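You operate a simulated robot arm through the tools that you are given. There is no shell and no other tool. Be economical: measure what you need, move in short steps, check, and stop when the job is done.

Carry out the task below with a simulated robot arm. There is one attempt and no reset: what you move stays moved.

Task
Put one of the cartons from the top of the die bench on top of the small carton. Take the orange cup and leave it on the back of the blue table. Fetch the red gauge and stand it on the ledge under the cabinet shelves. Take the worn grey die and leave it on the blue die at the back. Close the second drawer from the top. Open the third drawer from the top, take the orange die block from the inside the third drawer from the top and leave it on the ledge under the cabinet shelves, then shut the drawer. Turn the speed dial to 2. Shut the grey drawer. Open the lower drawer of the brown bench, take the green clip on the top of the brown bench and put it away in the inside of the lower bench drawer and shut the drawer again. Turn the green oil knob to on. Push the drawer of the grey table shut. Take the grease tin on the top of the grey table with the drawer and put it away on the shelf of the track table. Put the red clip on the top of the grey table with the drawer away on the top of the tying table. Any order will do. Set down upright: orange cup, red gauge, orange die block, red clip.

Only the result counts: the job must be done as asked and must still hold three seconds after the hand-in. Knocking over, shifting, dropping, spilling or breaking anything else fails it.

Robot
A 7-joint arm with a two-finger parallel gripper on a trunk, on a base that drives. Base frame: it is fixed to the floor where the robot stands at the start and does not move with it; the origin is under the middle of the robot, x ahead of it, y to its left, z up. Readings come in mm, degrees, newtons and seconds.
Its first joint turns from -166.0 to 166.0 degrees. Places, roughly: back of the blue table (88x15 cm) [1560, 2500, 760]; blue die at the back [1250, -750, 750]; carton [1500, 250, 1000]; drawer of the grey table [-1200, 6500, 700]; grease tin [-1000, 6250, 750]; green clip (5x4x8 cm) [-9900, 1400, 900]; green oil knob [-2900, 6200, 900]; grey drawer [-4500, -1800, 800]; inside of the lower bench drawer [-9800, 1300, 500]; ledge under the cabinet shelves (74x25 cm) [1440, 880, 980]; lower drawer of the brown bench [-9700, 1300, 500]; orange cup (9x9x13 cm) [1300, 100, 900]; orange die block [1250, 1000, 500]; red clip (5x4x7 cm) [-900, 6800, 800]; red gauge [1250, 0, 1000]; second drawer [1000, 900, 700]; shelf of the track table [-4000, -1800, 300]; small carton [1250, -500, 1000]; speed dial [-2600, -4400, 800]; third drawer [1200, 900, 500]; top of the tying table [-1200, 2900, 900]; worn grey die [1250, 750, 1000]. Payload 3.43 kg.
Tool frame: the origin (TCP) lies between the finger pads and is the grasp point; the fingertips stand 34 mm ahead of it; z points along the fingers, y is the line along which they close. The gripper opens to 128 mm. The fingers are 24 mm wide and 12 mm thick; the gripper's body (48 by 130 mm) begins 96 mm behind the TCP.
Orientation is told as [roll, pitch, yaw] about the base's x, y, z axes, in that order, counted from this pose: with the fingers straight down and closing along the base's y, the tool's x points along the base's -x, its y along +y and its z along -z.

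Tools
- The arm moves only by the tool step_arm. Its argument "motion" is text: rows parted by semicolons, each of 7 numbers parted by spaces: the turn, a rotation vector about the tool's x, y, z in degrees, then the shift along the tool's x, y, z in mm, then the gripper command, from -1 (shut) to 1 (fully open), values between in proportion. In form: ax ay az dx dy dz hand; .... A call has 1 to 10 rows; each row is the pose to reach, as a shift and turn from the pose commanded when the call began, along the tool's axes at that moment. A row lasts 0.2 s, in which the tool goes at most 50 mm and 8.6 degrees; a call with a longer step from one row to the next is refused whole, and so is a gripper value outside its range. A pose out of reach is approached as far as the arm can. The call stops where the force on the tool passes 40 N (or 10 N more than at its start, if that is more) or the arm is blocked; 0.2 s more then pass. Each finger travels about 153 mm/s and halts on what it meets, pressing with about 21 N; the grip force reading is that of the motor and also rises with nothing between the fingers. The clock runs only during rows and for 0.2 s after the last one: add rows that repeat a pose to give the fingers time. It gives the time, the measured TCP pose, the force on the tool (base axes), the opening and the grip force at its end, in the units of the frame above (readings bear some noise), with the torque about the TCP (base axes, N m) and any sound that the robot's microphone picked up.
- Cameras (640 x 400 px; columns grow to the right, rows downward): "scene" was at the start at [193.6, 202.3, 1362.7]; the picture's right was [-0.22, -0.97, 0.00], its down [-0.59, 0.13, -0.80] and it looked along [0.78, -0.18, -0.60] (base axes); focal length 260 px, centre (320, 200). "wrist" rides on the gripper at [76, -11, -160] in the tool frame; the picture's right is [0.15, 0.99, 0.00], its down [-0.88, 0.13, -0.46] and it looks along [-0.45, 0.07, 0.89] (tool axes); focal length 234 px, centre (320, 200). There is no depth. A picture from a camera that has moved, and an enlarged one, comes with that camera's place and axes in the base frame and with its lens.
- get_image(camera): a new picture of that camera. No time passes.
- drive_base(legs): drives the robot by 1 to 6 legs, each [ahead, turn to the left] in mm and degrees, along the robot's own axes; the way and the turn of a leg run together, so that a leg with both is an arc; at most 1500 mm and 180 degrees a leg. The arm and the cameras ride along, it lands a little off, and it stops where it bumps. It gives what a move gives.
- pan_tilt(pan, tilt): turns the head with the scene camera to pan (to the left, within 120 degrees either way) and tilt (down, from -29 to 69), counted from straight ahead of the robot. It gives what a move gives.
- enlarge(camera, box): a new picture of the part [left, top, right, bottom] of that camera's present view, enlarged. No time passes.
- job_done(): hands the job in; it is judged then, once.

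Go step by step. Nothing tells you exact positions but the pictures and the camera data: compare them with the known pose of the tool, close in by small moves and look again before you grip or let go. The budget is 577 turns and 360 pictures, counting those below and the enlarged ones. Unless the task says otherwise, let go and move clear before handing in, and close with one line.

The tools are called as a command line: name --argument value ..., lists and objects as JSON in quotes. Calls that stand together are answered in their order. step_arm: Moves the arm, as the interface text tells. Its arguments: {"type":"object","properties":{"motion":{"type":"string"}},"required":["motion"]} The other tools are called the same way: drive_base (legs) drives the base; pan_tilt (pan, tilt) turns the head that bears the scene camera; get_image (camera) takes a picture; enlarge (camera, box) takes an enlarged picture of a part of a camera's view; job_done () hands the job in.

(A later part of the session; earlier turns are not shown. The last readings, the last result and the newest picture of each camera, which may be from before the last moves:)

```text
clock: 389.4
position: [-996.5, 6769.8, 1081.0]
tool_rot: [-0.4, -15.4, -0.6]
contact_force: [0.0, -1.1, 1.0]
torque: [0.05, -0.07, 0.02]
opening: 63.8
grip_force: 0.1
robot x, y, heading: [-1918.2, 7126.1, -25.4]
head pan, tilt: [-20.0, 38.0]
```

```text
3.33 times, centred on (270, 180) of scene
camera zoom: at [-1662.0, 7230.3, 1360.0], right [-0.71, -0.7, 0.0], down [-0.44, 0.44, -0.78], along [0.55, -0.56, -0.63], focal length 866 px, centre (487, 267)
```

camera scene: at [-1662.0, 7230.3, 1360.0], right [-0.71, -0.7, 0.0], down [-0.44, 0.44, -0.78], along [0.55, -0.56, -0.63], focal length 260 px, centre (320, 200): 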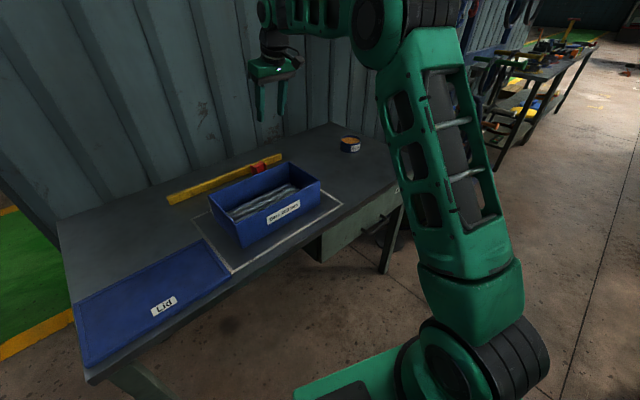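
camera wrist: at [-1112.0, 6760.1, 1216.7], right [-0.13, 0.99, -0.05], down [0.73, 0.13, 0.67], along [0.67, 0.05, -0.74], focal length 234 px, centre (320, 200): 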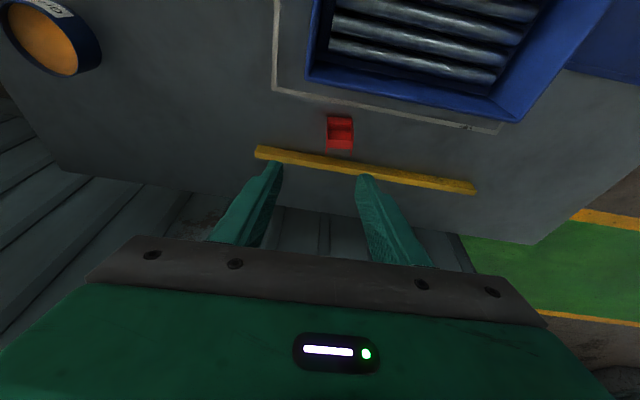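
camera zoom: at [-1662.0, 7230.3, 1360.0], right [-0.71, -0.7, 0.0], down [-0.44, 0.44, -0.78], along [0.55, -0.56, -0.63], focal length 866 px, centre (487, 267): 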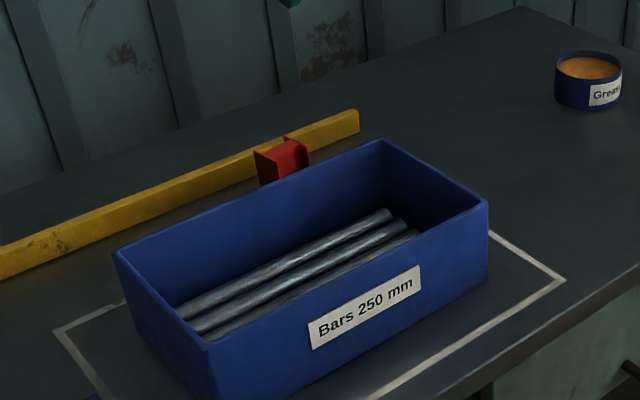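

step_arm --motion "0 0 0 -4 7 48 0.35; 0 0 0 -8 14 96 0.35; 0 0 0 -12 20 144 0.35; 0 0 0 -16 27 190 0.35; 0 0 0 -16 27 190 0.35"

get_image --camera "wrist"

enlarge --camera "scene" --box '[200, 80, 320, 200]'

```text
clock: 390.6
position: [-928.7, 6795.5, 901.7]
tool_rot: [-0.3, -15.5, -0.5]
contact_force: [-0.1, 0.0, 0.8]
torque: [0.0, 0.01, 0.05]
opening: 86.4
grip_force: 0.0
robot x, y, heading: [-1918.0, 7125.5, -25.4]
head pan, tilt: [-20.0, 38.0]
```

```text
169 pictures are left
camera wrist: at [-1045.5, 6785.7, 1035.9], right [-0.13, 0.99, -0.05], down [0.73, 0.13, 0.67], along [0.67, 0.05, -0.74], focal length 234 px, centre (320, 200)
```

wrist: 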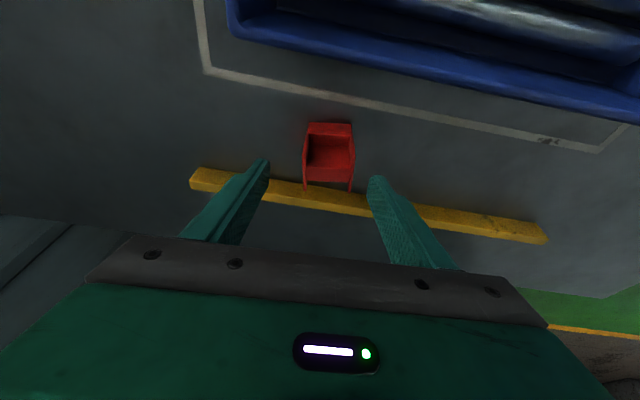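

```text
3.33 times, centred on (260, 140) of scene
camera zoom: at [-1661.3, 7230.4, 1359.9], right [-0.71, -0.7, 0.0], down [-0.44, 0.44, -0.78], along [0.55, -0.56, -0.63], focal length 866 px, centre (520, 400)
```

zoom: 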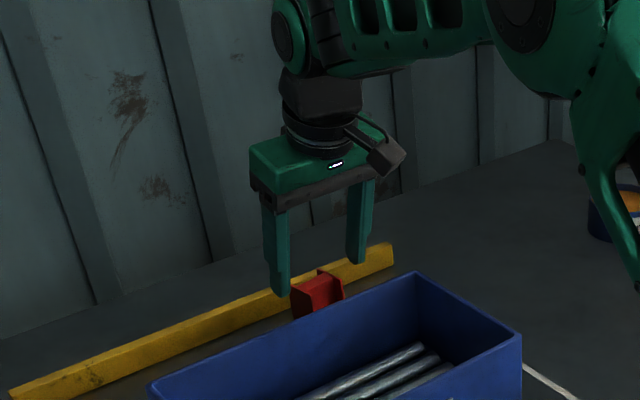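

step_arm --motion "0 0 0 0 2 28 0.35; 0 0 0 1 4 55 0.35; 0 0 0 1 4 82 0.35; 0 0 0 1 4 82 0.35"

get_image --camera "wrist"

enlarge --camera "scene" --box '[200, 80, 320, 200]'

```text
clock: 391.4
position: [-920.0, 6803.7, 846.2]
tool_rot: [-0.7, -15.9, -0.3]
contact_force: [1.0, -0.1, -1.5]
torque: [0.0, 0.03, 0.03]
opening: 86.4
grip_force: 0.0
robot x, y, heading: [-1919.7, 7127.3, -25.4]
head pan, tilt: [-20.0, 38.0]
stopped in row 3: the force on the tool passed its limit at 59 N (the readings are from after the stop); the commanded pose is now the measured one
```

```text
167 pictures are left
camera wrist: at [-1037.8, 6794.0, 980.5], right [-0.13, 0.99, -0.05], down [0.72, 0.13, 0.68], along [0.68, 0.05, -0.73], focal length 234 px, centre (320, 200)
```

wrist: 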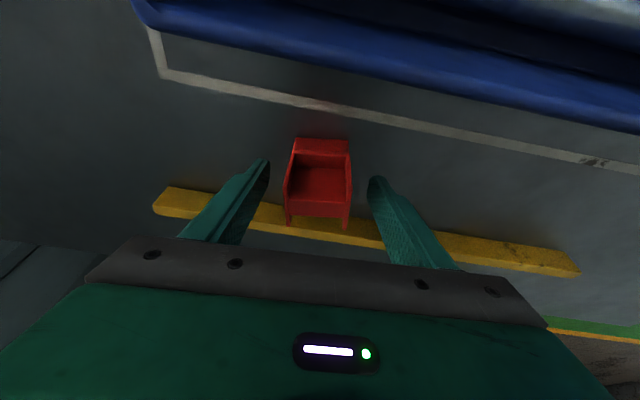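

```text
3.33 times, centred on (260, 140) of scene
camera zoom: at [-1660.9, 7230.2, 1359.8], right [-0.71, -0.7, 0.0], down [-0.44, 0.44, -0.78], along [0.55, -0.56, -0.63], focal length 866 px, centre (520, 400)
```

zoom: 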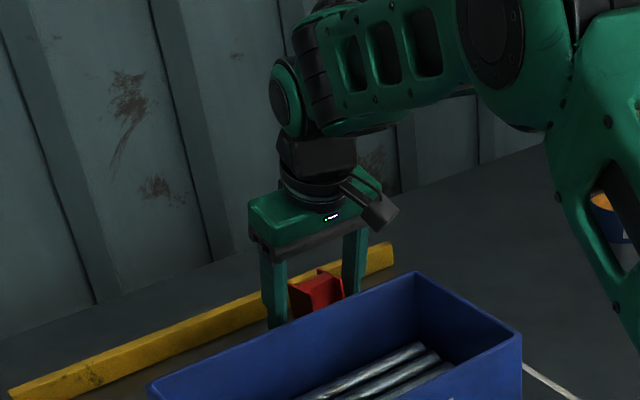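

step_arm --motion "0 0 0 1 0 5 0.35; 0 0 0 2 0 10 0.35; 0 0 0 2 0 10 0.35"

```text
clock: 392.2
position: [-919.7, 6803.4, 836.7]
tool_rot: [-0.8, -16.1, -0.3]
contact_force: [-0.6, -0.7, 1.3]
torque: [0.02, 0.01, 0.05]
opening: 86.5
grip_force: 0.0
robot x, y, heading: [-1922.8, 7126.7, -25.3]
head pan, tilt: [-20.0, 38.0]
```

step_arm --motion "0 0 0 -8 0 2 0.35; 0 0 0 -7 0 6 0.35; 0 0 0 -7 0 6 0.35"

get_image --camera "wrist"

```text
clock: 393.0
position: [-913.2, 6802.8, 836.3]
tool_rot: [-0.9, -16.2, -0.2]
contact_force: [-22.2, 0.2, 34.5]
torque: [1.55, 0.83, 0.98]
opening: 85.7
grip_force: 0.2
robot x, y, heading: [-1920.7, 7127.5, -25.3]
head pan, tilt: [-20.0, 38.0]
```

```text
165 pictures are left
camera wrist: at [-1029.8, 6793.6, 969.5], right [-0.13, 0.99, -0.05], down [0.72, 0.13, 0.68], along [0.68, 0.05, -0.73], focal length 234 px, centre (320, 200)
```

wrist: 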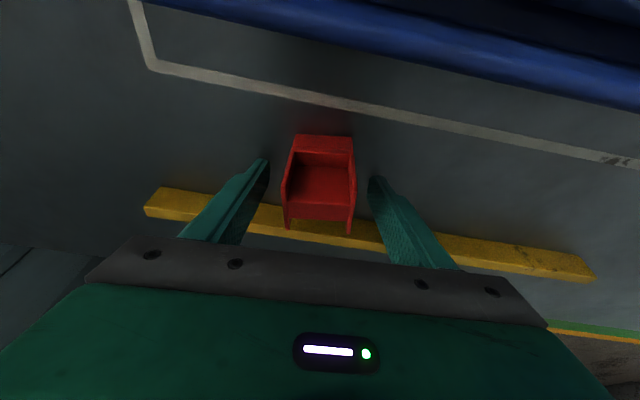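

step_arm --motion "0 0 0 -1 0 -6 0.35; 0 0 0 11 0 -8 0.35; 0 0 0 11 0 -8 0.35"

get_image --camera "wrist"

```text
clock: 393.8
position: [-924.8, 6803.8, 836.8]
tool_rot: [-0.7, -16.0, -0.4]
contact_force: [1.7, 0.6, 2.5]
torque: [0.13, -0.04, -0.05]
opening: 86.6
grip_force: 0.3
robot x, y, heading: [-1922.1, 7131.3, -25.5]
head pan, tilt: [-20.0, 38.0]
```

```text
164 pictures are left
camera wrist: at [-1041.2, 6793.7, 970.2], right [-0.13, 0.99, -0.05], down [0.72, 0.13, 0.68], along [0.68, 0.05, -0.73], focal length 234 px, centre (320, 200)
```

wrist: 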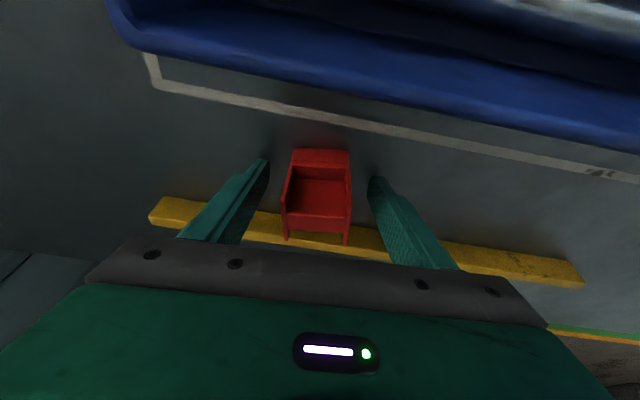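

step_arm --motion "0 0 0 0 0 -3 0.1; 0 0 0 0 0 -3 -0.2; 0 0 0 0 0 -3 -1; 0 0 0 0 0 -3 -1; 0 0 0 0 0 -3 -1"

get_image --camera "wrist"

```text
clock: 395.0
position: [-924.3, 6803.0, 841.5]
tool_rot: [-0.8, -15.9, -0.4]
contact_force: [0.5, 0.6, -0.1]
torque: [0.0, 0.01, 0.01]
opening: 44.7
grip_force: 20.6
robot x, y, heading: [-1923.4, 7124.9, -25.2]
head pan, tilt: [-20.0, 38.0]
```

```text
163 pictures are left
camera wrist: at [-1041.9, 6793.5, 973.7], right [-0.13, 0.99, -0.05], down [0.72, 0.13, 0.68], along [0.68, 0.05, -0.73], focal length 234 px, centre (320, 200)
```

wrist: 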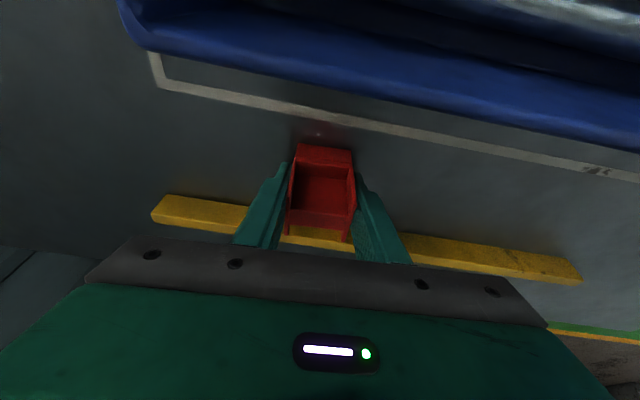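

step_arm --motion "0 0 0 -5 0 -17 -1; 0 0 0 -14 0 -48 -1; 0 0 0 -26 0 -92 -1; 0 0 0 -38 0 -136 -1; 0 0 0 -51 0 -180 -1; 0 0 0 -63 0 -224 -1; 0 0 0 -75 0 -262 -1"

get_image --camera "wrist"

get_image --camera "scene"

```text
clock: 396.6
position: [-925.0, 6805.8, 1111.9]
tool_rot: [-0.7, -16.1, -0.4]
contact_force: [0.5, -0.8, -0.5]
torque: [-0.03, -0.01, 0.0]
opening: 44.3
grip_force: 20.9
robot x, y, heading: [-1918.7, 7129.4, -25.2]
head pan, tilt: [-20.0, 38.0]
```

```text
162 pictures are left
camera wrist: at [-1042.4, 6796.6, 1246.0], right [-0.13, 0.99, -0.05], down [0.72, 0.13, 0.68], along [0.68, 0.05, -0.73], focal length 234 px, centre (320, 200)
```

wrist: 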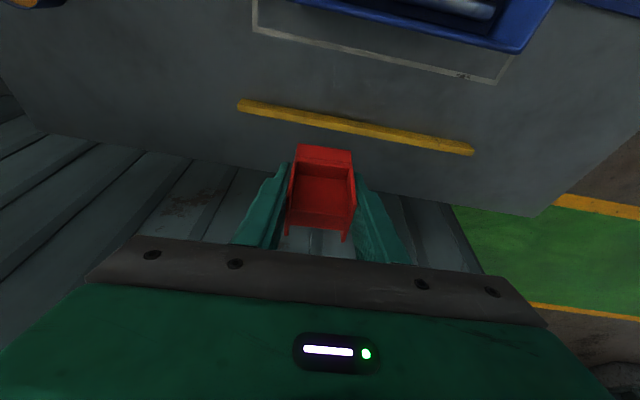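

```text
161 pictures are left
camera scene: at [-1661.2, 7230.3, 1359.9], right [-0.71, -0.7, 0.0], down [-0.44, 0.44, -0.78], along [0.55, -0.56, -0.63], focal length 260 px, centre (320, 200)
```

scene: 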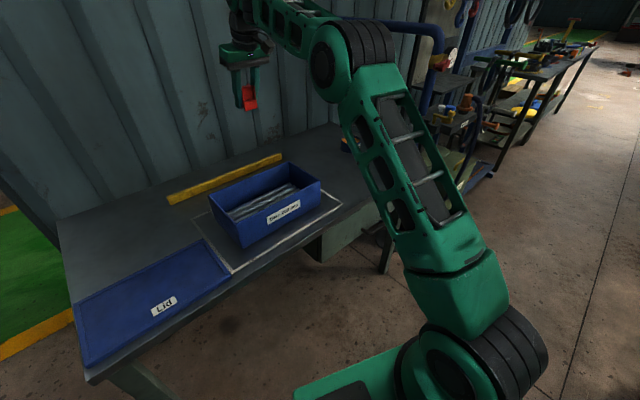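

step_arm --motion "0 0 0 43 8 -21 -1; 0 0 0 86 16 -43 -1; 0 0 0 129 24 -64 -1; 0 0 0 172 32 -86 -1; 0 0 0 215 40 -107 -1; 0 0 0 258 48 -129 -1; 0 0 0 301 56 -150 -1; 0 0 0 344 64 -172 -1; 0 0 0 387 72 -193 -1; 0 0 0 430 80 -214 -1"

```text
clock: 398.8
position: [-1393.6, 6892.8, 1198.3]
tool_rot: [-0.7, -16.0, -0.3]
contact_force: [0.5, -0.4, -1.4]
torque: [-0.05, 0.04, -0.01]
opening: 44.3
grip_force: 20.9
robot x, y, heading: [-1920.1, 7125.1, -25.5]
head pan, tilt: [-20.0, 38.0]
```

drive_base --legs '[[0, -65.7], [1450, 0], [1450, 0]]'

```text
clock: 416.3
position: [-1999.0, 3666.8, 1197.7]
tool_rot: [-0.8, -16.1, -66.3]
contact_force: [-0.1, 0.1, -0.6]
torque: [-0.03, 0.03, -0.02]
opening: 44.3
grip_force: 20.6
robot x, y, heading: [-1994.8, 4244.7, -91.6]
head pan, tilt: [-20.0, 38.0]
```

drive_base --legs '[[1400, 1], [1400, 0]]'

drive_base --legs '[[0, 90], [0, 50]]'

pan_tilt --pan 0 --tilt 30

get_image --camera "scene"

```text
clock: 430.1
position: [-2017.2, 865.1, 1205.7]
tool_rot: [-1.1, -16.7, -65.4]
contact_force: [-0.4, 0.3, 1.0]
torque: [0.06, -0.02, -0.03]
opening: 44.7
grip_force: 21.1
robot x, y, heading: [-2023.8, 1425.4, -90.2]
head pan, tilt: [-20.0, 38.0]
```

```text
clock: 437.4
position: [-1681.6, 1848.3, 1212.3]
tool_rot: [-1.4, -17.5, 75.0]
contact_force: [-0.3, -0.1, 0.1]
torque: [-0.02, 0.0, -0.01]
opening: 44.3
grip_force: 21.2
robot x, y, heading: [-2008.3, 1414.3, 49.6]
head pan, tilt: [-20.0, 38.0]
```

```text
clock: 438.2
position: [-1690.9, 1838.9, 1218.8]
tool_rot: [-1.7, -18.0, 75.1]
contact_force: [0.1, -0.4, -0.3]
torque: [0.04, 0.02, -0.03]
opening: 44.5
grip_force: 20.9
robot x, y, heading: [-2008.2, 1412.8, 49.6]
head pan, tilt: [0.0, 30.0]
```

```text
160 pictures are left
camera scene: at [-2057.0, 1713.9, 1372.1], right [0.76, -0.65, 0.0], down [-0.33, -0.39, -0.86], along [0.56, 0.65, -0.51], focal length 260 px, centre (320, 200)
```

scene: 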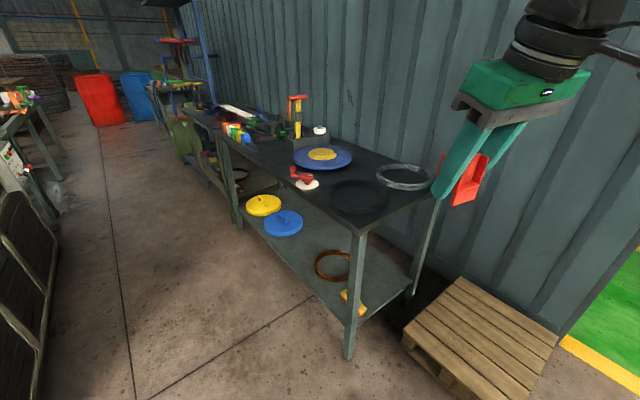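

drive_base --legs '[[0, 45], [600, 0], [0, -38]]'

get_image --camera "scene"

get_image --camera "wrist"

```text
clock: 445.9
position: [-1793.1, 2464.6, 1218.0]
tool_rot: [-1.7, -18.0, 82.0]
contact_force: [0.1, 0.6, -0.5]
torque: [0.01, -0.02, -0.02]
opening: 44.7
grip_force: 20.7
robot x, y, heading: [-2061.4, 2010.7, 56.6]
head pan, tilt: [0.0, 30.0]
```

```text
159 pictures are left
camera scene: at [-2146.7, 2301.8, 1372.2], right [0.83, -0.55, 0.0], down [-0.28, -0.43, -0.86], along [0.47, 0.72, -0.51], focal length 260 px, centre (320, 200)
```

scene: 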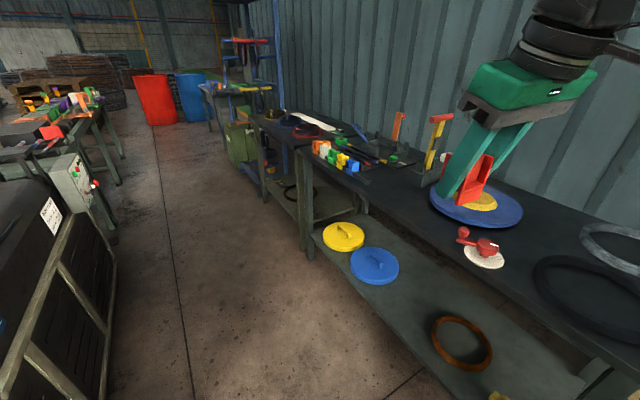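

```text
158 pictures are left
camera wrist: at [-1803.4, 2342.9, 1348.1], right [-1.0, 0.01, -0.07], down [-0.05, 0.71, 0.7], along [0.06, 0.7, -0.71], focal length 234 px, centre (320, 200)
```

wrist: 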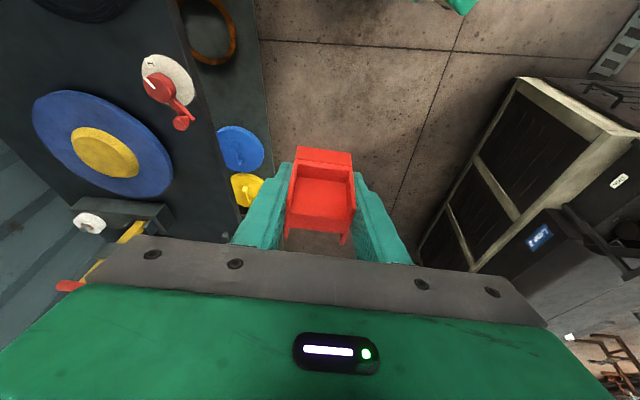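

step_arm --motion "0 0 0 -23 -30 25 -1; 0 0 0 -46 -60 50 -1; 0 0 0 -69 -91 75 -1; 0 0 0 -91 -121 100 -1; 0 0 0 -114 -151 125 -1; 0 0 0 -137 -181 150 -1; 0 0 0 -160 -212 176 -1; 0 0 0 -183 -242 201 -1; 0 0 0 -206 -272 226 -1; 0 0 0 -229 -303 251 -1"

step_arm --motion "0 0 0 -23 -30 25 -1; 0.8 1 0 -46 -60 50 -1; 0.8 2 0 -68 -90 75 -1; 0.8 2 0 -68 -90 75 -1"

get_image --camera "scene"

get_image --camera "wrist"

```text
clock: 448.1
position: [-1450.7, 2700.5, 1070.8]
tool_rot: [-2.1, -18.9, 82.3]
contact_force: [-0.2, 0.0, 0.4]
torque: [0.01, -0.07, -0.05]
opening: 44.5
grip_force: 21.2
robot x, y, heading: [-2062.3, 2008.0, 56.5]
head pan, tilt: [0.0, 30.0]
```

```text
clock: 449.1
position: [-1345.8, 2774.5, 1023.9]
tool_rot: [-2.8, -16.6, 82.0]
contact_force: [0.5, -0.2, -0.5]
torque: [-0.02, 0.0, 0.04]
opening: 44.5
grip_force: 21.1
robot x, y, heading: [-2059.5, 2005.3, 56.4]
head pan, tilt: [0.0, 30.0]
```

```text
157 pictures are left
camera scene: at [-2146.6, 2302.0, 1372.1], right [0.83, -0.55, 0.0], down [-0.28, -0.43, -0.86], along [0.47, 0.72, -0.51], focal length 260 px, centre (320, 200)
```

scene: 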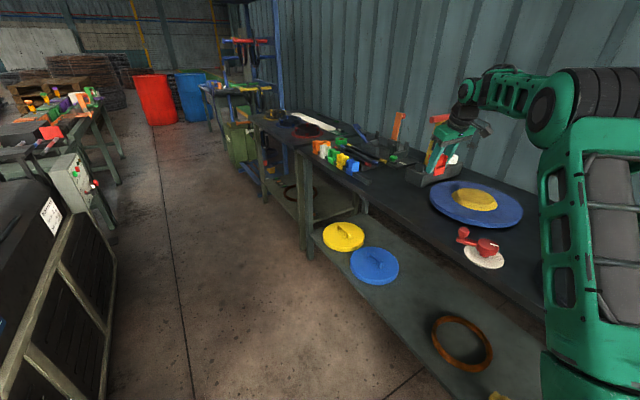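

```text
156 pictures are left
camera wrist: at [-1360.0, 2656.0, 1156.3], right [-1.0, 0.01, -0.09], down [-0.05, 0.73, 0.68], along [0.07, 0.68, -0.73], focal length 234 px, centre (320, 200)
```

wrist: 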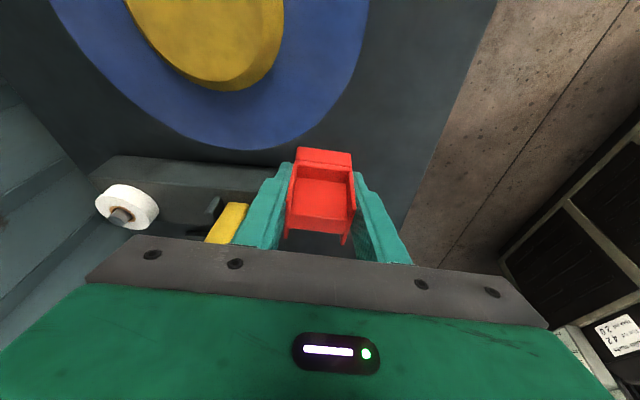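

step_arm --motion "-0.7 0.2 0 -8 24 28 -1; -1.4 0.5 0 -16 47 57 -1; -2 0.7 0 -24 71 85 -1; -2 0.7 0 -31 94 113 -1; -2 0.7 0 -31 94 113 -1"

get_image --camera "wrist"

enlarge --camera "scene" --box '[290, 80, 550, 280]'

```text
clock: 450.3
position: [-1427.0, 2849.4, 922.8]
tool_rot: [-0.8, -16.0, 82.0]
contact_force: [0.6, 0.6, 0.5]
torque: [0.0, 0.02, 0.02]
opening: 44.7
grip_force: 21.2
robot x, y, heading: [-2063.6, 2007.3, 56.5]
head pan, tilt: [0.0, 30.0]
```

```text
155 pictures are left
camera wrist: at [-1434.2, 2731.6, 1055.2], right [-1.0, 0.0, -0.05], down [-0.03, 0.73, 0.68], along [0.04, 0.68, -0.73], focal length 234 px, centre (320, 200)
```

wrist: 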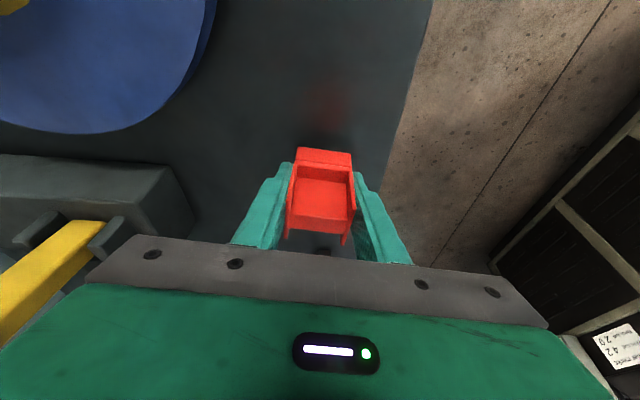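

```text
2.00 times, centred on (420, 180) of scene
camera zoom: at [-2146.6, 2302.0, 1372.1], right [0.83, -0.55, 0.0], down [-0.28, -0.43, -0.86], along [0.47, 0.72, -0.51], focal length 519 px, centre (120, 240)
```

zoom: 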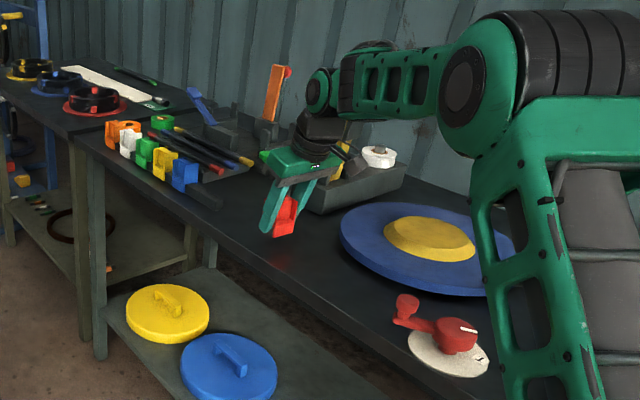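

step_arm --motion "0 0 0 8 0 28 -1; 0 0 0 17 0 58 -1; 0 0 0 18 0 62 -1; 0 0 0 19 0 65 -1; 0 0 0 20 0 68 -1; 0 0 0 20 0 71 -1; 0 0 0 20 0 71 -1"

get_image --camera "wrist"

```text
clock: 450.8
position: [-1430.6, 2842.1, 906.2]
tool_rot: [-1.6, -17.5, 82.1]
contact_force: [0.5, 0.2, -1.1]
torque: [-0.03, 0.04, 0.01]
opening: 44.6
grip_force: 20.9
robot x, y, heading: [-2061.1, 2006.3, 56.8]
head pan, tilt: [0.0, 30.0]
stopped in row 2: the force on the tool passed its limit at 69 N (the readings are from after the stop); the commanded pose is now the measured one
```

```text
153 pictures are left
camera wrist: at [-1439.9, 2721.1, 1037.9], right [-1.0, 0.0, -0.07], down [-0.05, 0.72, 0.69], along [0.05, 0.7, -0.72], focal length 234 px, centre (320, 200)
```

wrist: 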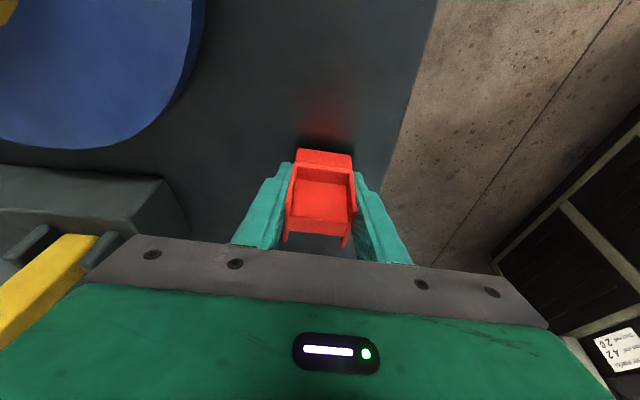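

step_arm --motion "-0.8 1.5 0 -1 0 -3 -1; -0.8 1.5 0 -1 0 -3 -1"

step_arm --motion "0 0 0 0.5 0 2 -1; 0 0 0 1 0 4 -1; 0 0 0 1.6 0 6 -1; 0 0 0 1.6 0 6 -1"

```text
clock: 451.4
position: [-1430.5, 2843.1, 910.5]
tool_rot: [-0.5, -15.8, 82.2]
contact_force: [0.0, 0.1, -0.7]
torque: [-0.01, -0.01, -0.02]
opening: 44.5
grip_force: 20.4
robot x, y, heading: [-2059.2, 2007.2, 56.6]
head pan, tilt: [0.0, 30.0]
```

```text
clock: 452.4
position: [-1429.7, 2842.6, 904.5]
tool_rot: [-0.8, -15.8, 82.2]
contact_force: [0.3, 0.2, -0.1]
torque: [0.02, 0.02, 0.0]
opening: 44.6
grip_force: 20.9
robot x, y, heading: [-2061.0, 2006.6, 56.6]
head pan, tilt: [0.0, 30.0]
```

step_arm --motion "0 0 0 0.5 0 2 -1; 0 0 0 1 0 4 -1; 0 0 0 1.6 0 6 -1; 0 0 0 1.6 0 6 -1"

enlarge --camera "scene" --box '[380, 120, 480, 220]'

```text
clock: 453.4
position: [-1429.9, 2843.9, 897.1]
tool_rot: [-0.8, -15.8, 82.2]
contact_force: [-0.5, 0.3, 0.5]
torque: [-0.01, 0.02, 0.02]
opening: 44.3
grip_force: 20.8
robot x, y, heading: [-2061.9, 2002.6, 56.3]
head pan, tilt: [0.0, 30.0]
```

```text
4.00 times, centred on (430, 170) of scene
camera zoom: at [-2146.6, 2302.0, 1372.1], right [0.83, -0.55, 0.0], down [-0.28, -0.43, -0.86], along [0.47, 0.72, -0.51], focal length 1039 px, centre (-120, 320)
```

zoom: 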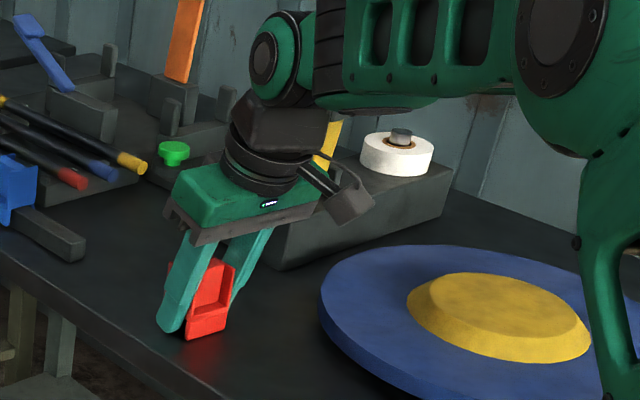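

step_arm --motion "0 0 0 0.5 0 2 -1; 0 0 0 1 0 4 -1; 0 0 0 1.6 0 6 -1; 0 0 0 1.6 0 6 -1"

```text
clock: 454.4
position: [-1435.8, 2835.7, 908.3]
tool_rot: [-1.1, -16.8, 82.4]
contact_force: [-0.1, 0.7, -1.5]
torque: [-0.01, 0.05, -0.02]
opening: 44.7
grip_force: 21.5
robot x, y, heading: [-2061.4, 2005.6, 56.4]
head pan, tilt: [0.0, 30.0]
stopped in row 4: the force on the tool passed its limit at 41 N (the readings are from after the stop); the commanded pose is now the measured one
```

step_arm --motion "-0.3 1 0 1 0 4 -1; -0.3 1 0 2 0 8 -1; -0.3 1 0 3 0 11 -1; -0.3 1 0 3 0 11 -1"

```text
clock: 455.4
position: [-1435.3, 2835.0, 895.8]
tool_rot: [-0.8, -15.9, 82.3]
contact_force: [-0.2, -0.5, 2.4]
torque: [0.07, 0.03, 0.02]
opening: 44.5
grip_force: 21.0
robot x, y, heading: [-2059.9, 2007.8, 56.4]
head pan, tilt: [0.0, 30.0]
```

step_arm --motion "0 0 0 0.3 0 1 -1; 0 0 0 0.5 0 1.8 -1; 0 0 0 0.5 0 1.8 -1"

```text
clock: 456.2
position: [-1434.5, 2836.2, 896.9]
tool_rot: [-0.9, -15.9, 82.3]
contact_force: [-1.6, -4.6, 18.3]
torque: [-0.03, 0.49, 0.15]
opening: 44.4
grip_force: 21.9
robot x, y, heading: [-2060.7, 2006.6, 56.5]
head pan, tilt: [0.0, 30.0]
```

Firm contact (18 N). Release and retreat upward.

step_arm --motion "0 0 0 0 0 -0.8 -1; 0 0 0 0 0 -0.8 -0.2; 0 0 0 0 0 -0.8 0; 0 0 0 0 0 -0.8 0.35; 0 0 0 0 0 -0.8 0.35"

step_arm --motion "0 0 0 -5 0 -20 0.35; 0 0 0 -15 0 -55 0.35; 0 0 0 -27 0 -97 0.35; 0 0 0 -40 0 -140 0.35; 0 0 0 -52 0 -184 0.35; 0 0 0 -64 0 -228 0.35"

enlarge --camera "scene" --box '[340, 100, 500, 230]'

get_image --camera "wrist"

```text
clock: 457.4
position: [-1432.8, 2832.7, 896.5]
tool_rot: [-0.9, -15.9, 82.2]
contact_force: [22.4, -12.7, 26.9]
torque: [-0.38, 0.24, 0.39]
opening: 72.7
grip_force: 0.0
robot x, y, heading: [-2061.9, 2007.1, 56.6]
head pan, tilt: [0.0, 30.0]
```

```text
clock: 458.8
position: [-1437.2, 2836.6, 1133.0]
tool_rot: [-0.9, -15.6, 82.3]
contact_force: [-0.4, 0.0, 0.3]
torque: [0.01, 0.02, 0.04]
opening: 86.3
grip_force: 0.0
robot x, y, heading: [-2061.5, 2002.5, 56.5]
head pan, tilt: [0.0, 30.0]
```

```text
3.08 times, centred on (420, 165) of scene
camera zoom: at [-2146.6, 2302.0, 1372.1], right [0.83, -0.55, 0.0], down [-0.28, -0.43, -0.86], along [0.47, 0.72, -0.51], focal length 799 px, centre (12, 308)
```

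zoom: 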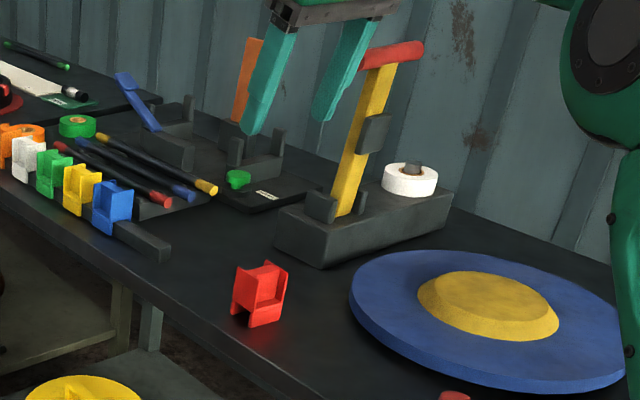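

```text
150 pictures are left
camera wrist: at [-1443.9, 2718.2, 1266.9], right [-1.0, 0.0, -0.05], down [-0.04, 0.74, 0.68], along [0.04, 0.68, -0.74], focal length 234 px, centre (320, 200)
```

wrist: 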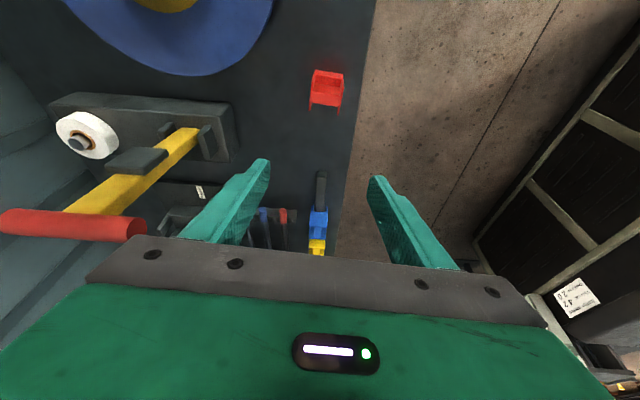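

enlarge --camera "scene" --box '[290, 80, 550, 280]'

```text
2.00 times, centred on (420, 180) of scene
camera zoom: at [-2146.6, 2302.0, 1372.1], right [0.83, -0.55, 0.0], down [-0.28, -0.43, -0.86], along [0.47, 0.72, -0.51], focal length 519 px, centre (120, 240)
```

zoom: 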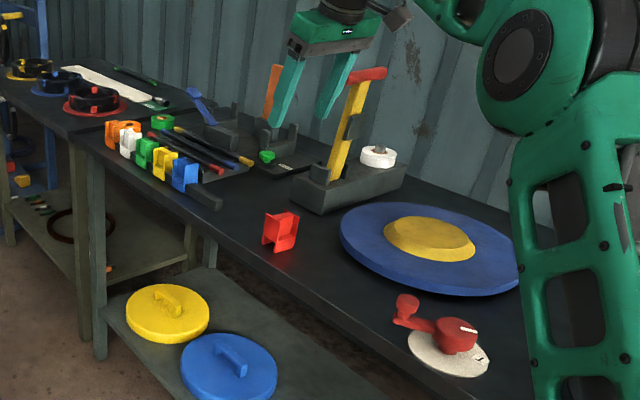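

step_arm --motion "0 0 0 39 20 -17 0; 0 0 0 78 41 -34 -1; 0 0 0 118 61 -52 -1; 0 0 0 157 81 -69 -1; 0 0 0 196 101 -86 -1; 0 0 0 235 122 -103 -1; 0 0 0 274 142 -120 -1; 0 0 0 314 162 -138 -1; 0 0 0 353 183 -155 -1; 0 0 0 392 203 -172 -1"

drive_base --legs '[[0, 34], [1400, 0], [1400, 0]]'

```text
clock: 461.0
position: [-1697.0, 2440.9, 1186.7]
tool_rot: [-0.8, -15.7, 82.3]
contact_force: [0.5, 1.0, -1.0]
torque: [-0.04, 0.06, 0.0]
opening: 0.0
grip_force: 21.6
robot x, y, heading: [-2062.8, 2001.6, 56.6]
head pan, tilt: [0.0, 30.0]
```

```text
clock: 476.6
position: [-2041.0, 5358.9, 1185.7]
tool_rot: [-0.7, -15.8, 116.4]
contact_force: [-1.0, 0.2, 0.4]
torque: [-0.03, -0.02, -0.03]
opening: 0.0
grip_force: 21.3
robot x, y, heading: [-2100.4, 4792.9, 90.6]
head pan, tilt: [0.0, 30.0]
```

drive_base --legs '[[1300, -2], [1200, 0], [0, 90]]'

get_image --camera "scene"

```text
clock: 493.4
position: [-2571.4, 7398.6, 1193.8]
tool_rot: [-1.0, -16.4, -156.6]
contact_force: [-0.8, -0.5, -0.4]
torque: [-0.01, 0.02, 0.02]
opening: 0.0
grip_force: 20.7
robot x, y, heading: [-2026.0, 7325.1, 177.3]
head pan, tilt: [0.0, 30.0]
```

```text
148 pictures are left
camera scene: at [-2235.4, 7100.2, 1372.2], right [0.04, 1.0, 0.0], down [0.51, -0.02, -0.86], along [-0.86, 0.04, -0.51], focal length 260 px, centre (320, 200)
```

scene: 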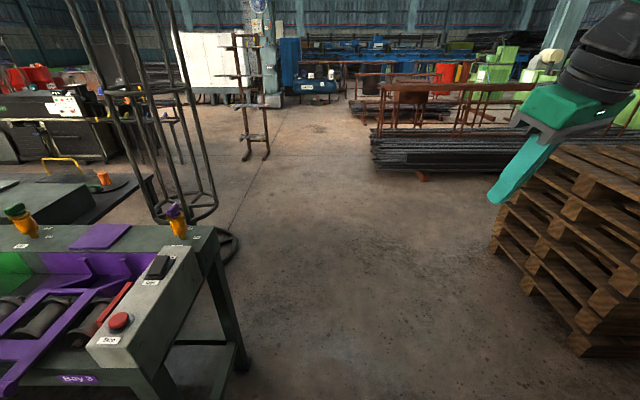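

drive_base --legs '[[700, 0], [0, 92.7], [100, 0]]'

get_image --camera "scene"

get_image --camera "wrist"

```text
clock: 502.5
position: [-2769.1, 6724.8, 1199.5]
tool_rot: [-1.6, -17.0, -63.3]
contact_force: [0.4, -0.5, 0.1]
torque: [0.02, 0.06, 0.01]
opening: 0.0
grip_force: 21.2
robot x, y, heading: [-2739.6, 7256.4, -89.4]
head pan, tilt: [0.0, 30.0]
```

```text
147 pictures are left
camera scene: at [-2501.4, 7060.7, 1372.2], right [-1.0, -0.01, 0.0], down [-0.01, 0.51, -0.86], along [0.01, -0.86, -0.51], focal length 260 px, centre (320, 200)
```

scene: 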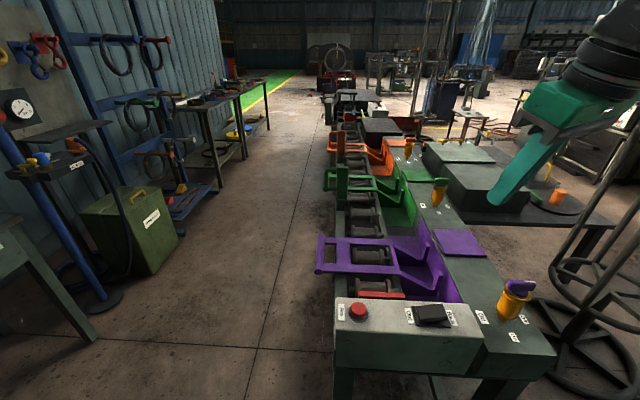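

```text
146 pictures are left
camera wrist: at [-2830.2, 6827.1, 1331.2], right [0.82, 0.56, -0.07], down [0.45, -0.57, 0.69], along [0.35, -0.6, -0.72], focal length 234 px, centre (320, 200)
```

wrist: 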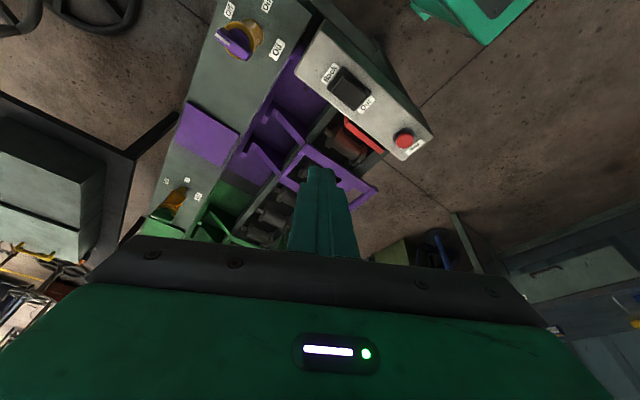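

enlarge --camera "scene" --box '[400, 160, 480, 220]'

enlarge --camera "scene" --box '[460, 260, 560, 340]'

enlarge --camera "wrist" --box '[190, 0, 310, 80]'

```text
6.67 times, centred on (440, 190) of scene
camera zoom: at [-2501.4, 7060.7, 1372.2], right [-1.0, -0.01, 0.0], down [-0.01, 0.51, -0.86], along [0.01, -0.86, -0.51], focal length 1731 px, centre (-480, 267)
```

zoom: 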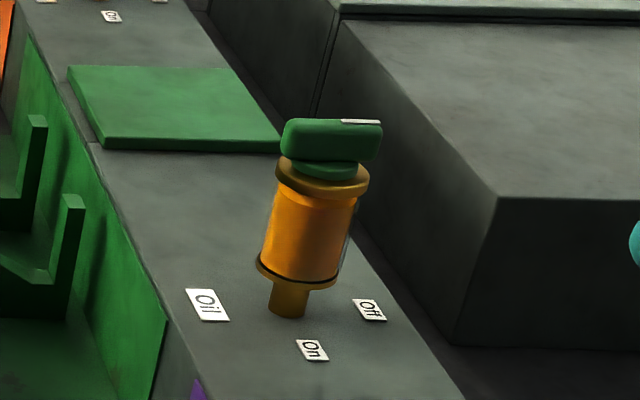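

```text
5.00 times, centred on (510, 300) of scene
camera zoom: at [-2501.4, 7060.7, 1372.2], right [-1.0, -0.01, 0.0], down [-0.01, 0.51, -0.86], along [0.01, -0.86, -0.51], focal length 1298 px, centre (-630, -300)
```

zoom: 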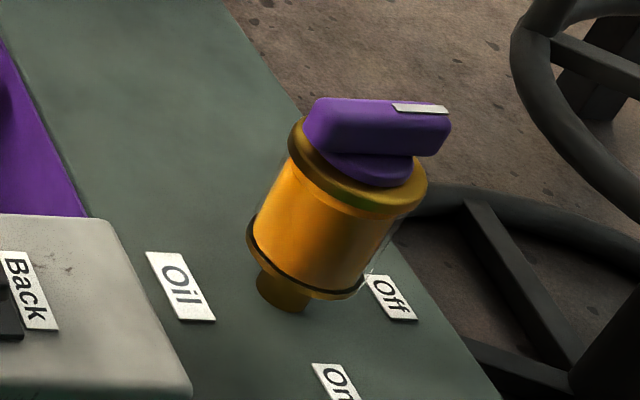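

```text
5.00 times, centred on (250, 40) of wrist
camera zoom: at [-2830.2, 6827.1, 1331.2], right [0.82, 0.56, -0.07], down [0.45, -0.57, 0.69], along [0.35, -0.6, -0.72], focal length 1171 px, centre (670, 1000)
```

zoom: 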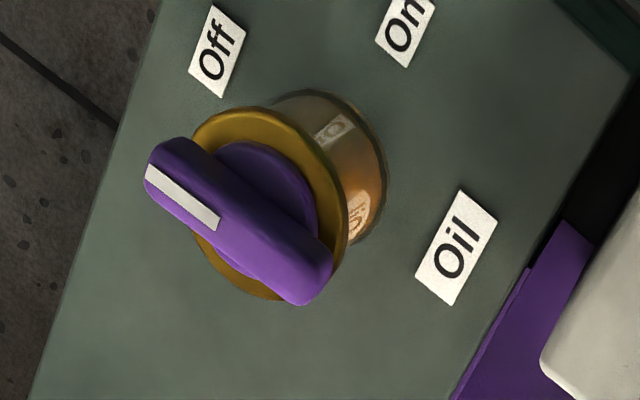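

step_arm --motion "1 0 3.2 -27 -34 15 -1; 2 0 6.4 -53 -68 29 -1; 2.9 0 9.7 -80 -102 44 -1; 3.9 0 12.9 -107 -136 58 -1; 4.9 0 16.1 -133 -170 73 -1; 5.9 0 19.3 -160 -204 88 -1; 6.8 0 22.6 -186 -238 102 0; 7.8 0 25.8 -213 -272 117 0; 7.8 0 25.8 -213 -272 117 0"

get_image --camera "wrist"

get_image --camera "scene"

```text
clock: 504.5
position: [-2908.6, 6402.7, 1167.3]
tool_rot: [-1.2, -18.5, -90.4]
contact_force: [0.1, 0.6, -0.3]
torque: [-0.05, 0.0, 0.02]
opening: 63.9
grip_force: 0.0
robot x, y, heading: [-2737.4, 7262.4, -89.3]
head pan, tilt: [0.0, 30.0]
```

```text
142 pictures are left
camera wrist: at [-2917.3, 6524.7, 1295.5], right [0.99, 0.13, -0.07], down [0.14, -0.69, 0.71], along [0.04, -0.71, -0.7], focal length 234 px, centre (320, 200)
```

wrist: 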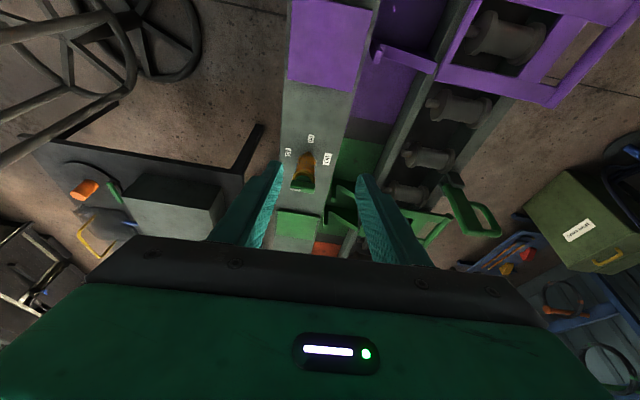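

```text
141 pictures are left
camera scene: at [-2501.5, 7060.3, 1372.2], right [-1.0, -0.01, 0.0], down [-0.01, 0.51, -0.86], along [0.01, -0.86, -0.51], focal length 260 px, centre (320, 200)
```

scene: 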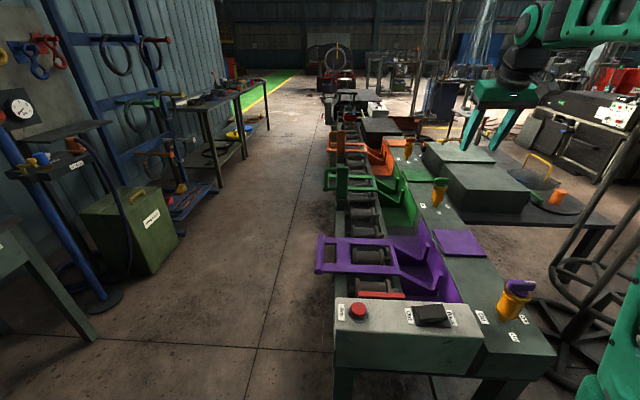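

enlarge --camera "wrist" --box '[260, 110, 360, 210]'

```text
4.00 times, centred on (310, 160) of wrist
camera zoom: at [-2917.3, 6524.7, 1295.5], right [0.99, 0.13, -0.07], down [0.14, -0.69, 0.71], along [0.04, -0.71, -0.7], focal length 937 px, centre (360, 360)
```

zoom: 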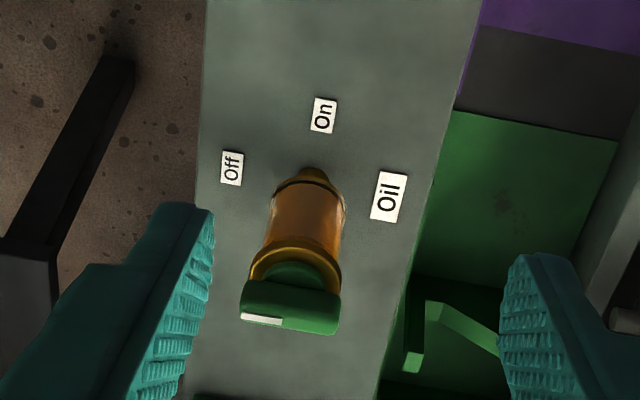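

step_arm --motion "0 3.7 0 -29 -5 34 0; 0 7.4 0 -59 -11 69 0; -0.5 11.1 0 -88 -16 103 0; -0.8 14.8 0 -118 -21 138 0; -1.2 18.5 0 -147 -27 172 0; -1.2 18.5 0 -147 -27 172 0"

step_arm --motion "0 0 -8.5 0 0 0 0; 0 0 -17 0 0 0 0; 0 0 -25.5 0 0 0 0; 0 0 -34 0 0 0 0; 0 0 -42.5 0 0 0 0; 0 0 -51 0 0 0 0; 0 0 -59.5 0 0 0 0; 0 0 -68 0 0 0 0; 0 0 -76.5 0 0 0 0; 0 0 -85 0 0 0 0"

get_image --camera "wrist"

```text
clock: 505.9
position: [-2935.7, 6218.6, 1051.1]
tool_rot: [0.0, 0.2, -90.6]
contact_force: [-0.6, -0.8, -0.1]
torque: [-0.02, -0.01, 0.01]
opening: 64.1
grip_force: 0.1
out of reach, approached as far as the arm can: row 5, 6
robot x, y, heading: [-2740.4, 7255.2, -89.5]
head pan, tilt: [0.0, 30.0]
```

```text
clock: 508.1
position: [-2935.8, 6217.5, 1050.2]
tool_rot: [0.2, 0.0, -5.4]
contact_force: [-0.4, -0.6, 0.6]
torque: [0.0, -0.01, -0.04]
opening: 64.0
grip_force: 0.0
robot x, y, heading: [-2740.4, 7257.7, -89.5]
head pan, tilt: [0.0, 30.0]
```

```text
139 pictures are left
camera wrist: at [-3013.1, 6211.9, 1210.2], right [-0.05, 1.0, 0.0], down [0.89, 0.05, 0.46], along [0.46, 0.03, -0.89], focal length 234 px, centre (320, 200)
```

wrist: 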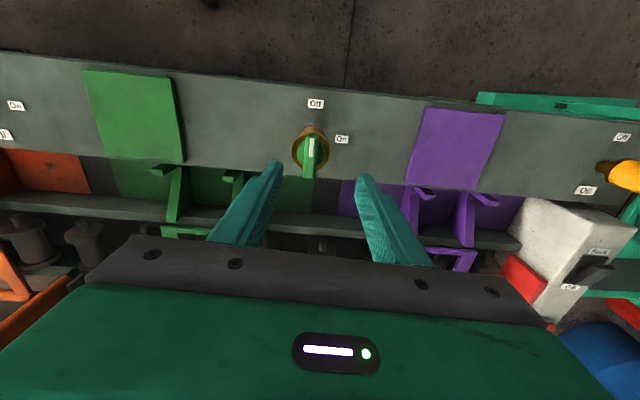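

drive_base --legs '[[50, 0]]'

enlarge --camera "wrist" --box '[250, 80, 390, 200]'

```text
clock: 509.1
position: [-2935.0, 6168.1, 1049.4]
tool_rot: [0.2, -0.1, -5.4]
contact_force: [0.2, -0.3, -0.2]
torque: [-0.01, 0.01, -0.01]
opening: 64.0
grip_force: 0.0
robot x, y, heading: [-2738.8, 7206.9, -89.2]
head pan, tilt: [0.0, 30.0]
```

```text
3.33 times, centred on (320, 140) of wrist
camera zoom: at [-3012.5, 6161.4, 1210.2], right [-0.05, 1.0, 0.0], down [0.89, 0.04, 0.46], along [0.46, 0.03, -0.89], focal length 781 px, centre (320, 400)
```

zoom: 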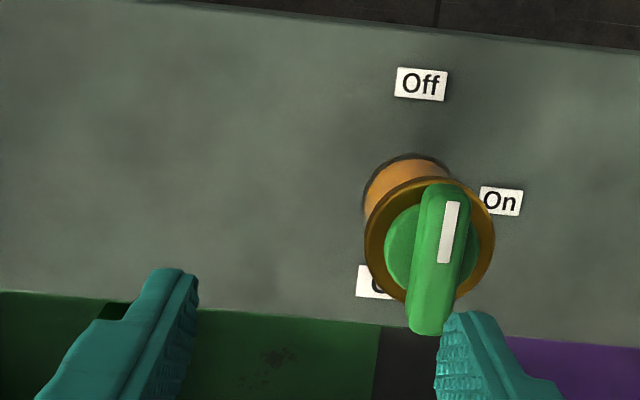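

step_arm --motion "0 0 0 3 20 20 0; 0 0 0 6 39 40 0; 0 0 0 6 39 55 0; 0 0 0 6 39 55 0"

enlarge --camera "wrist" --box '[250, 80, 390, 200]'

enlarge --camera "scene" --box '[400, 140, 500, 220]'

```text
clock: 510.1
position: [-2938.8, 6219.2, 1007.7]
tool_rot: [-0.5, -0.2, -5.5]
contact_force: [-0.8, 0.0, -0.1]
torque: [0.01, 0.01, 0.0]
opening: 64.0
grip_force: 0.1
robot x, y, heading: [-2740.1, 7210.1, -89.4]
head pan, tilt: [0.0, 30.0]
```

```text
3.33 times, centred on (320, 140) of wrist
camera zoom: at [-3015.2, 6215.5, 1168.2], right [-0.05, 1.0, -0.01], down [0.89, 0.05, 0.46], along [0.46, 0.01, -0.89], focal length 781 px, centre (320, 400)
```

zoom: 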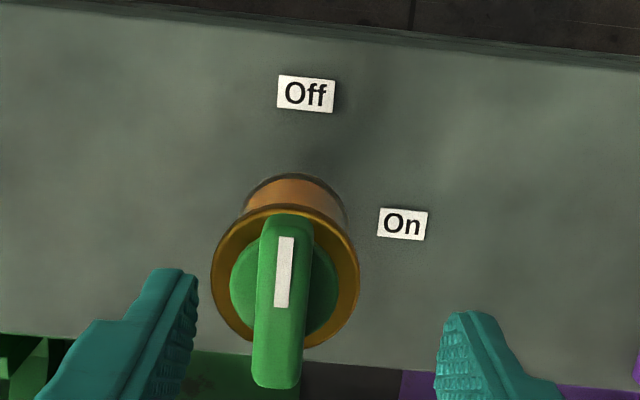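

```text
5.00 times, centred on (450, 180) of scene
camera zoom: at [-2500.9, 7009.5, 1372.2], right [-1.0, -0.01, 0.0], down [-0.01, 0.51, -0.86], along [0.01, -0.86, -0.51], focal length 1298 px, centre (-330, 300)
```

zoom: 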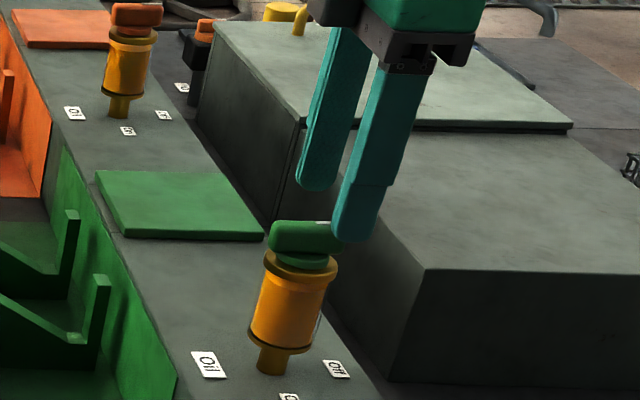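

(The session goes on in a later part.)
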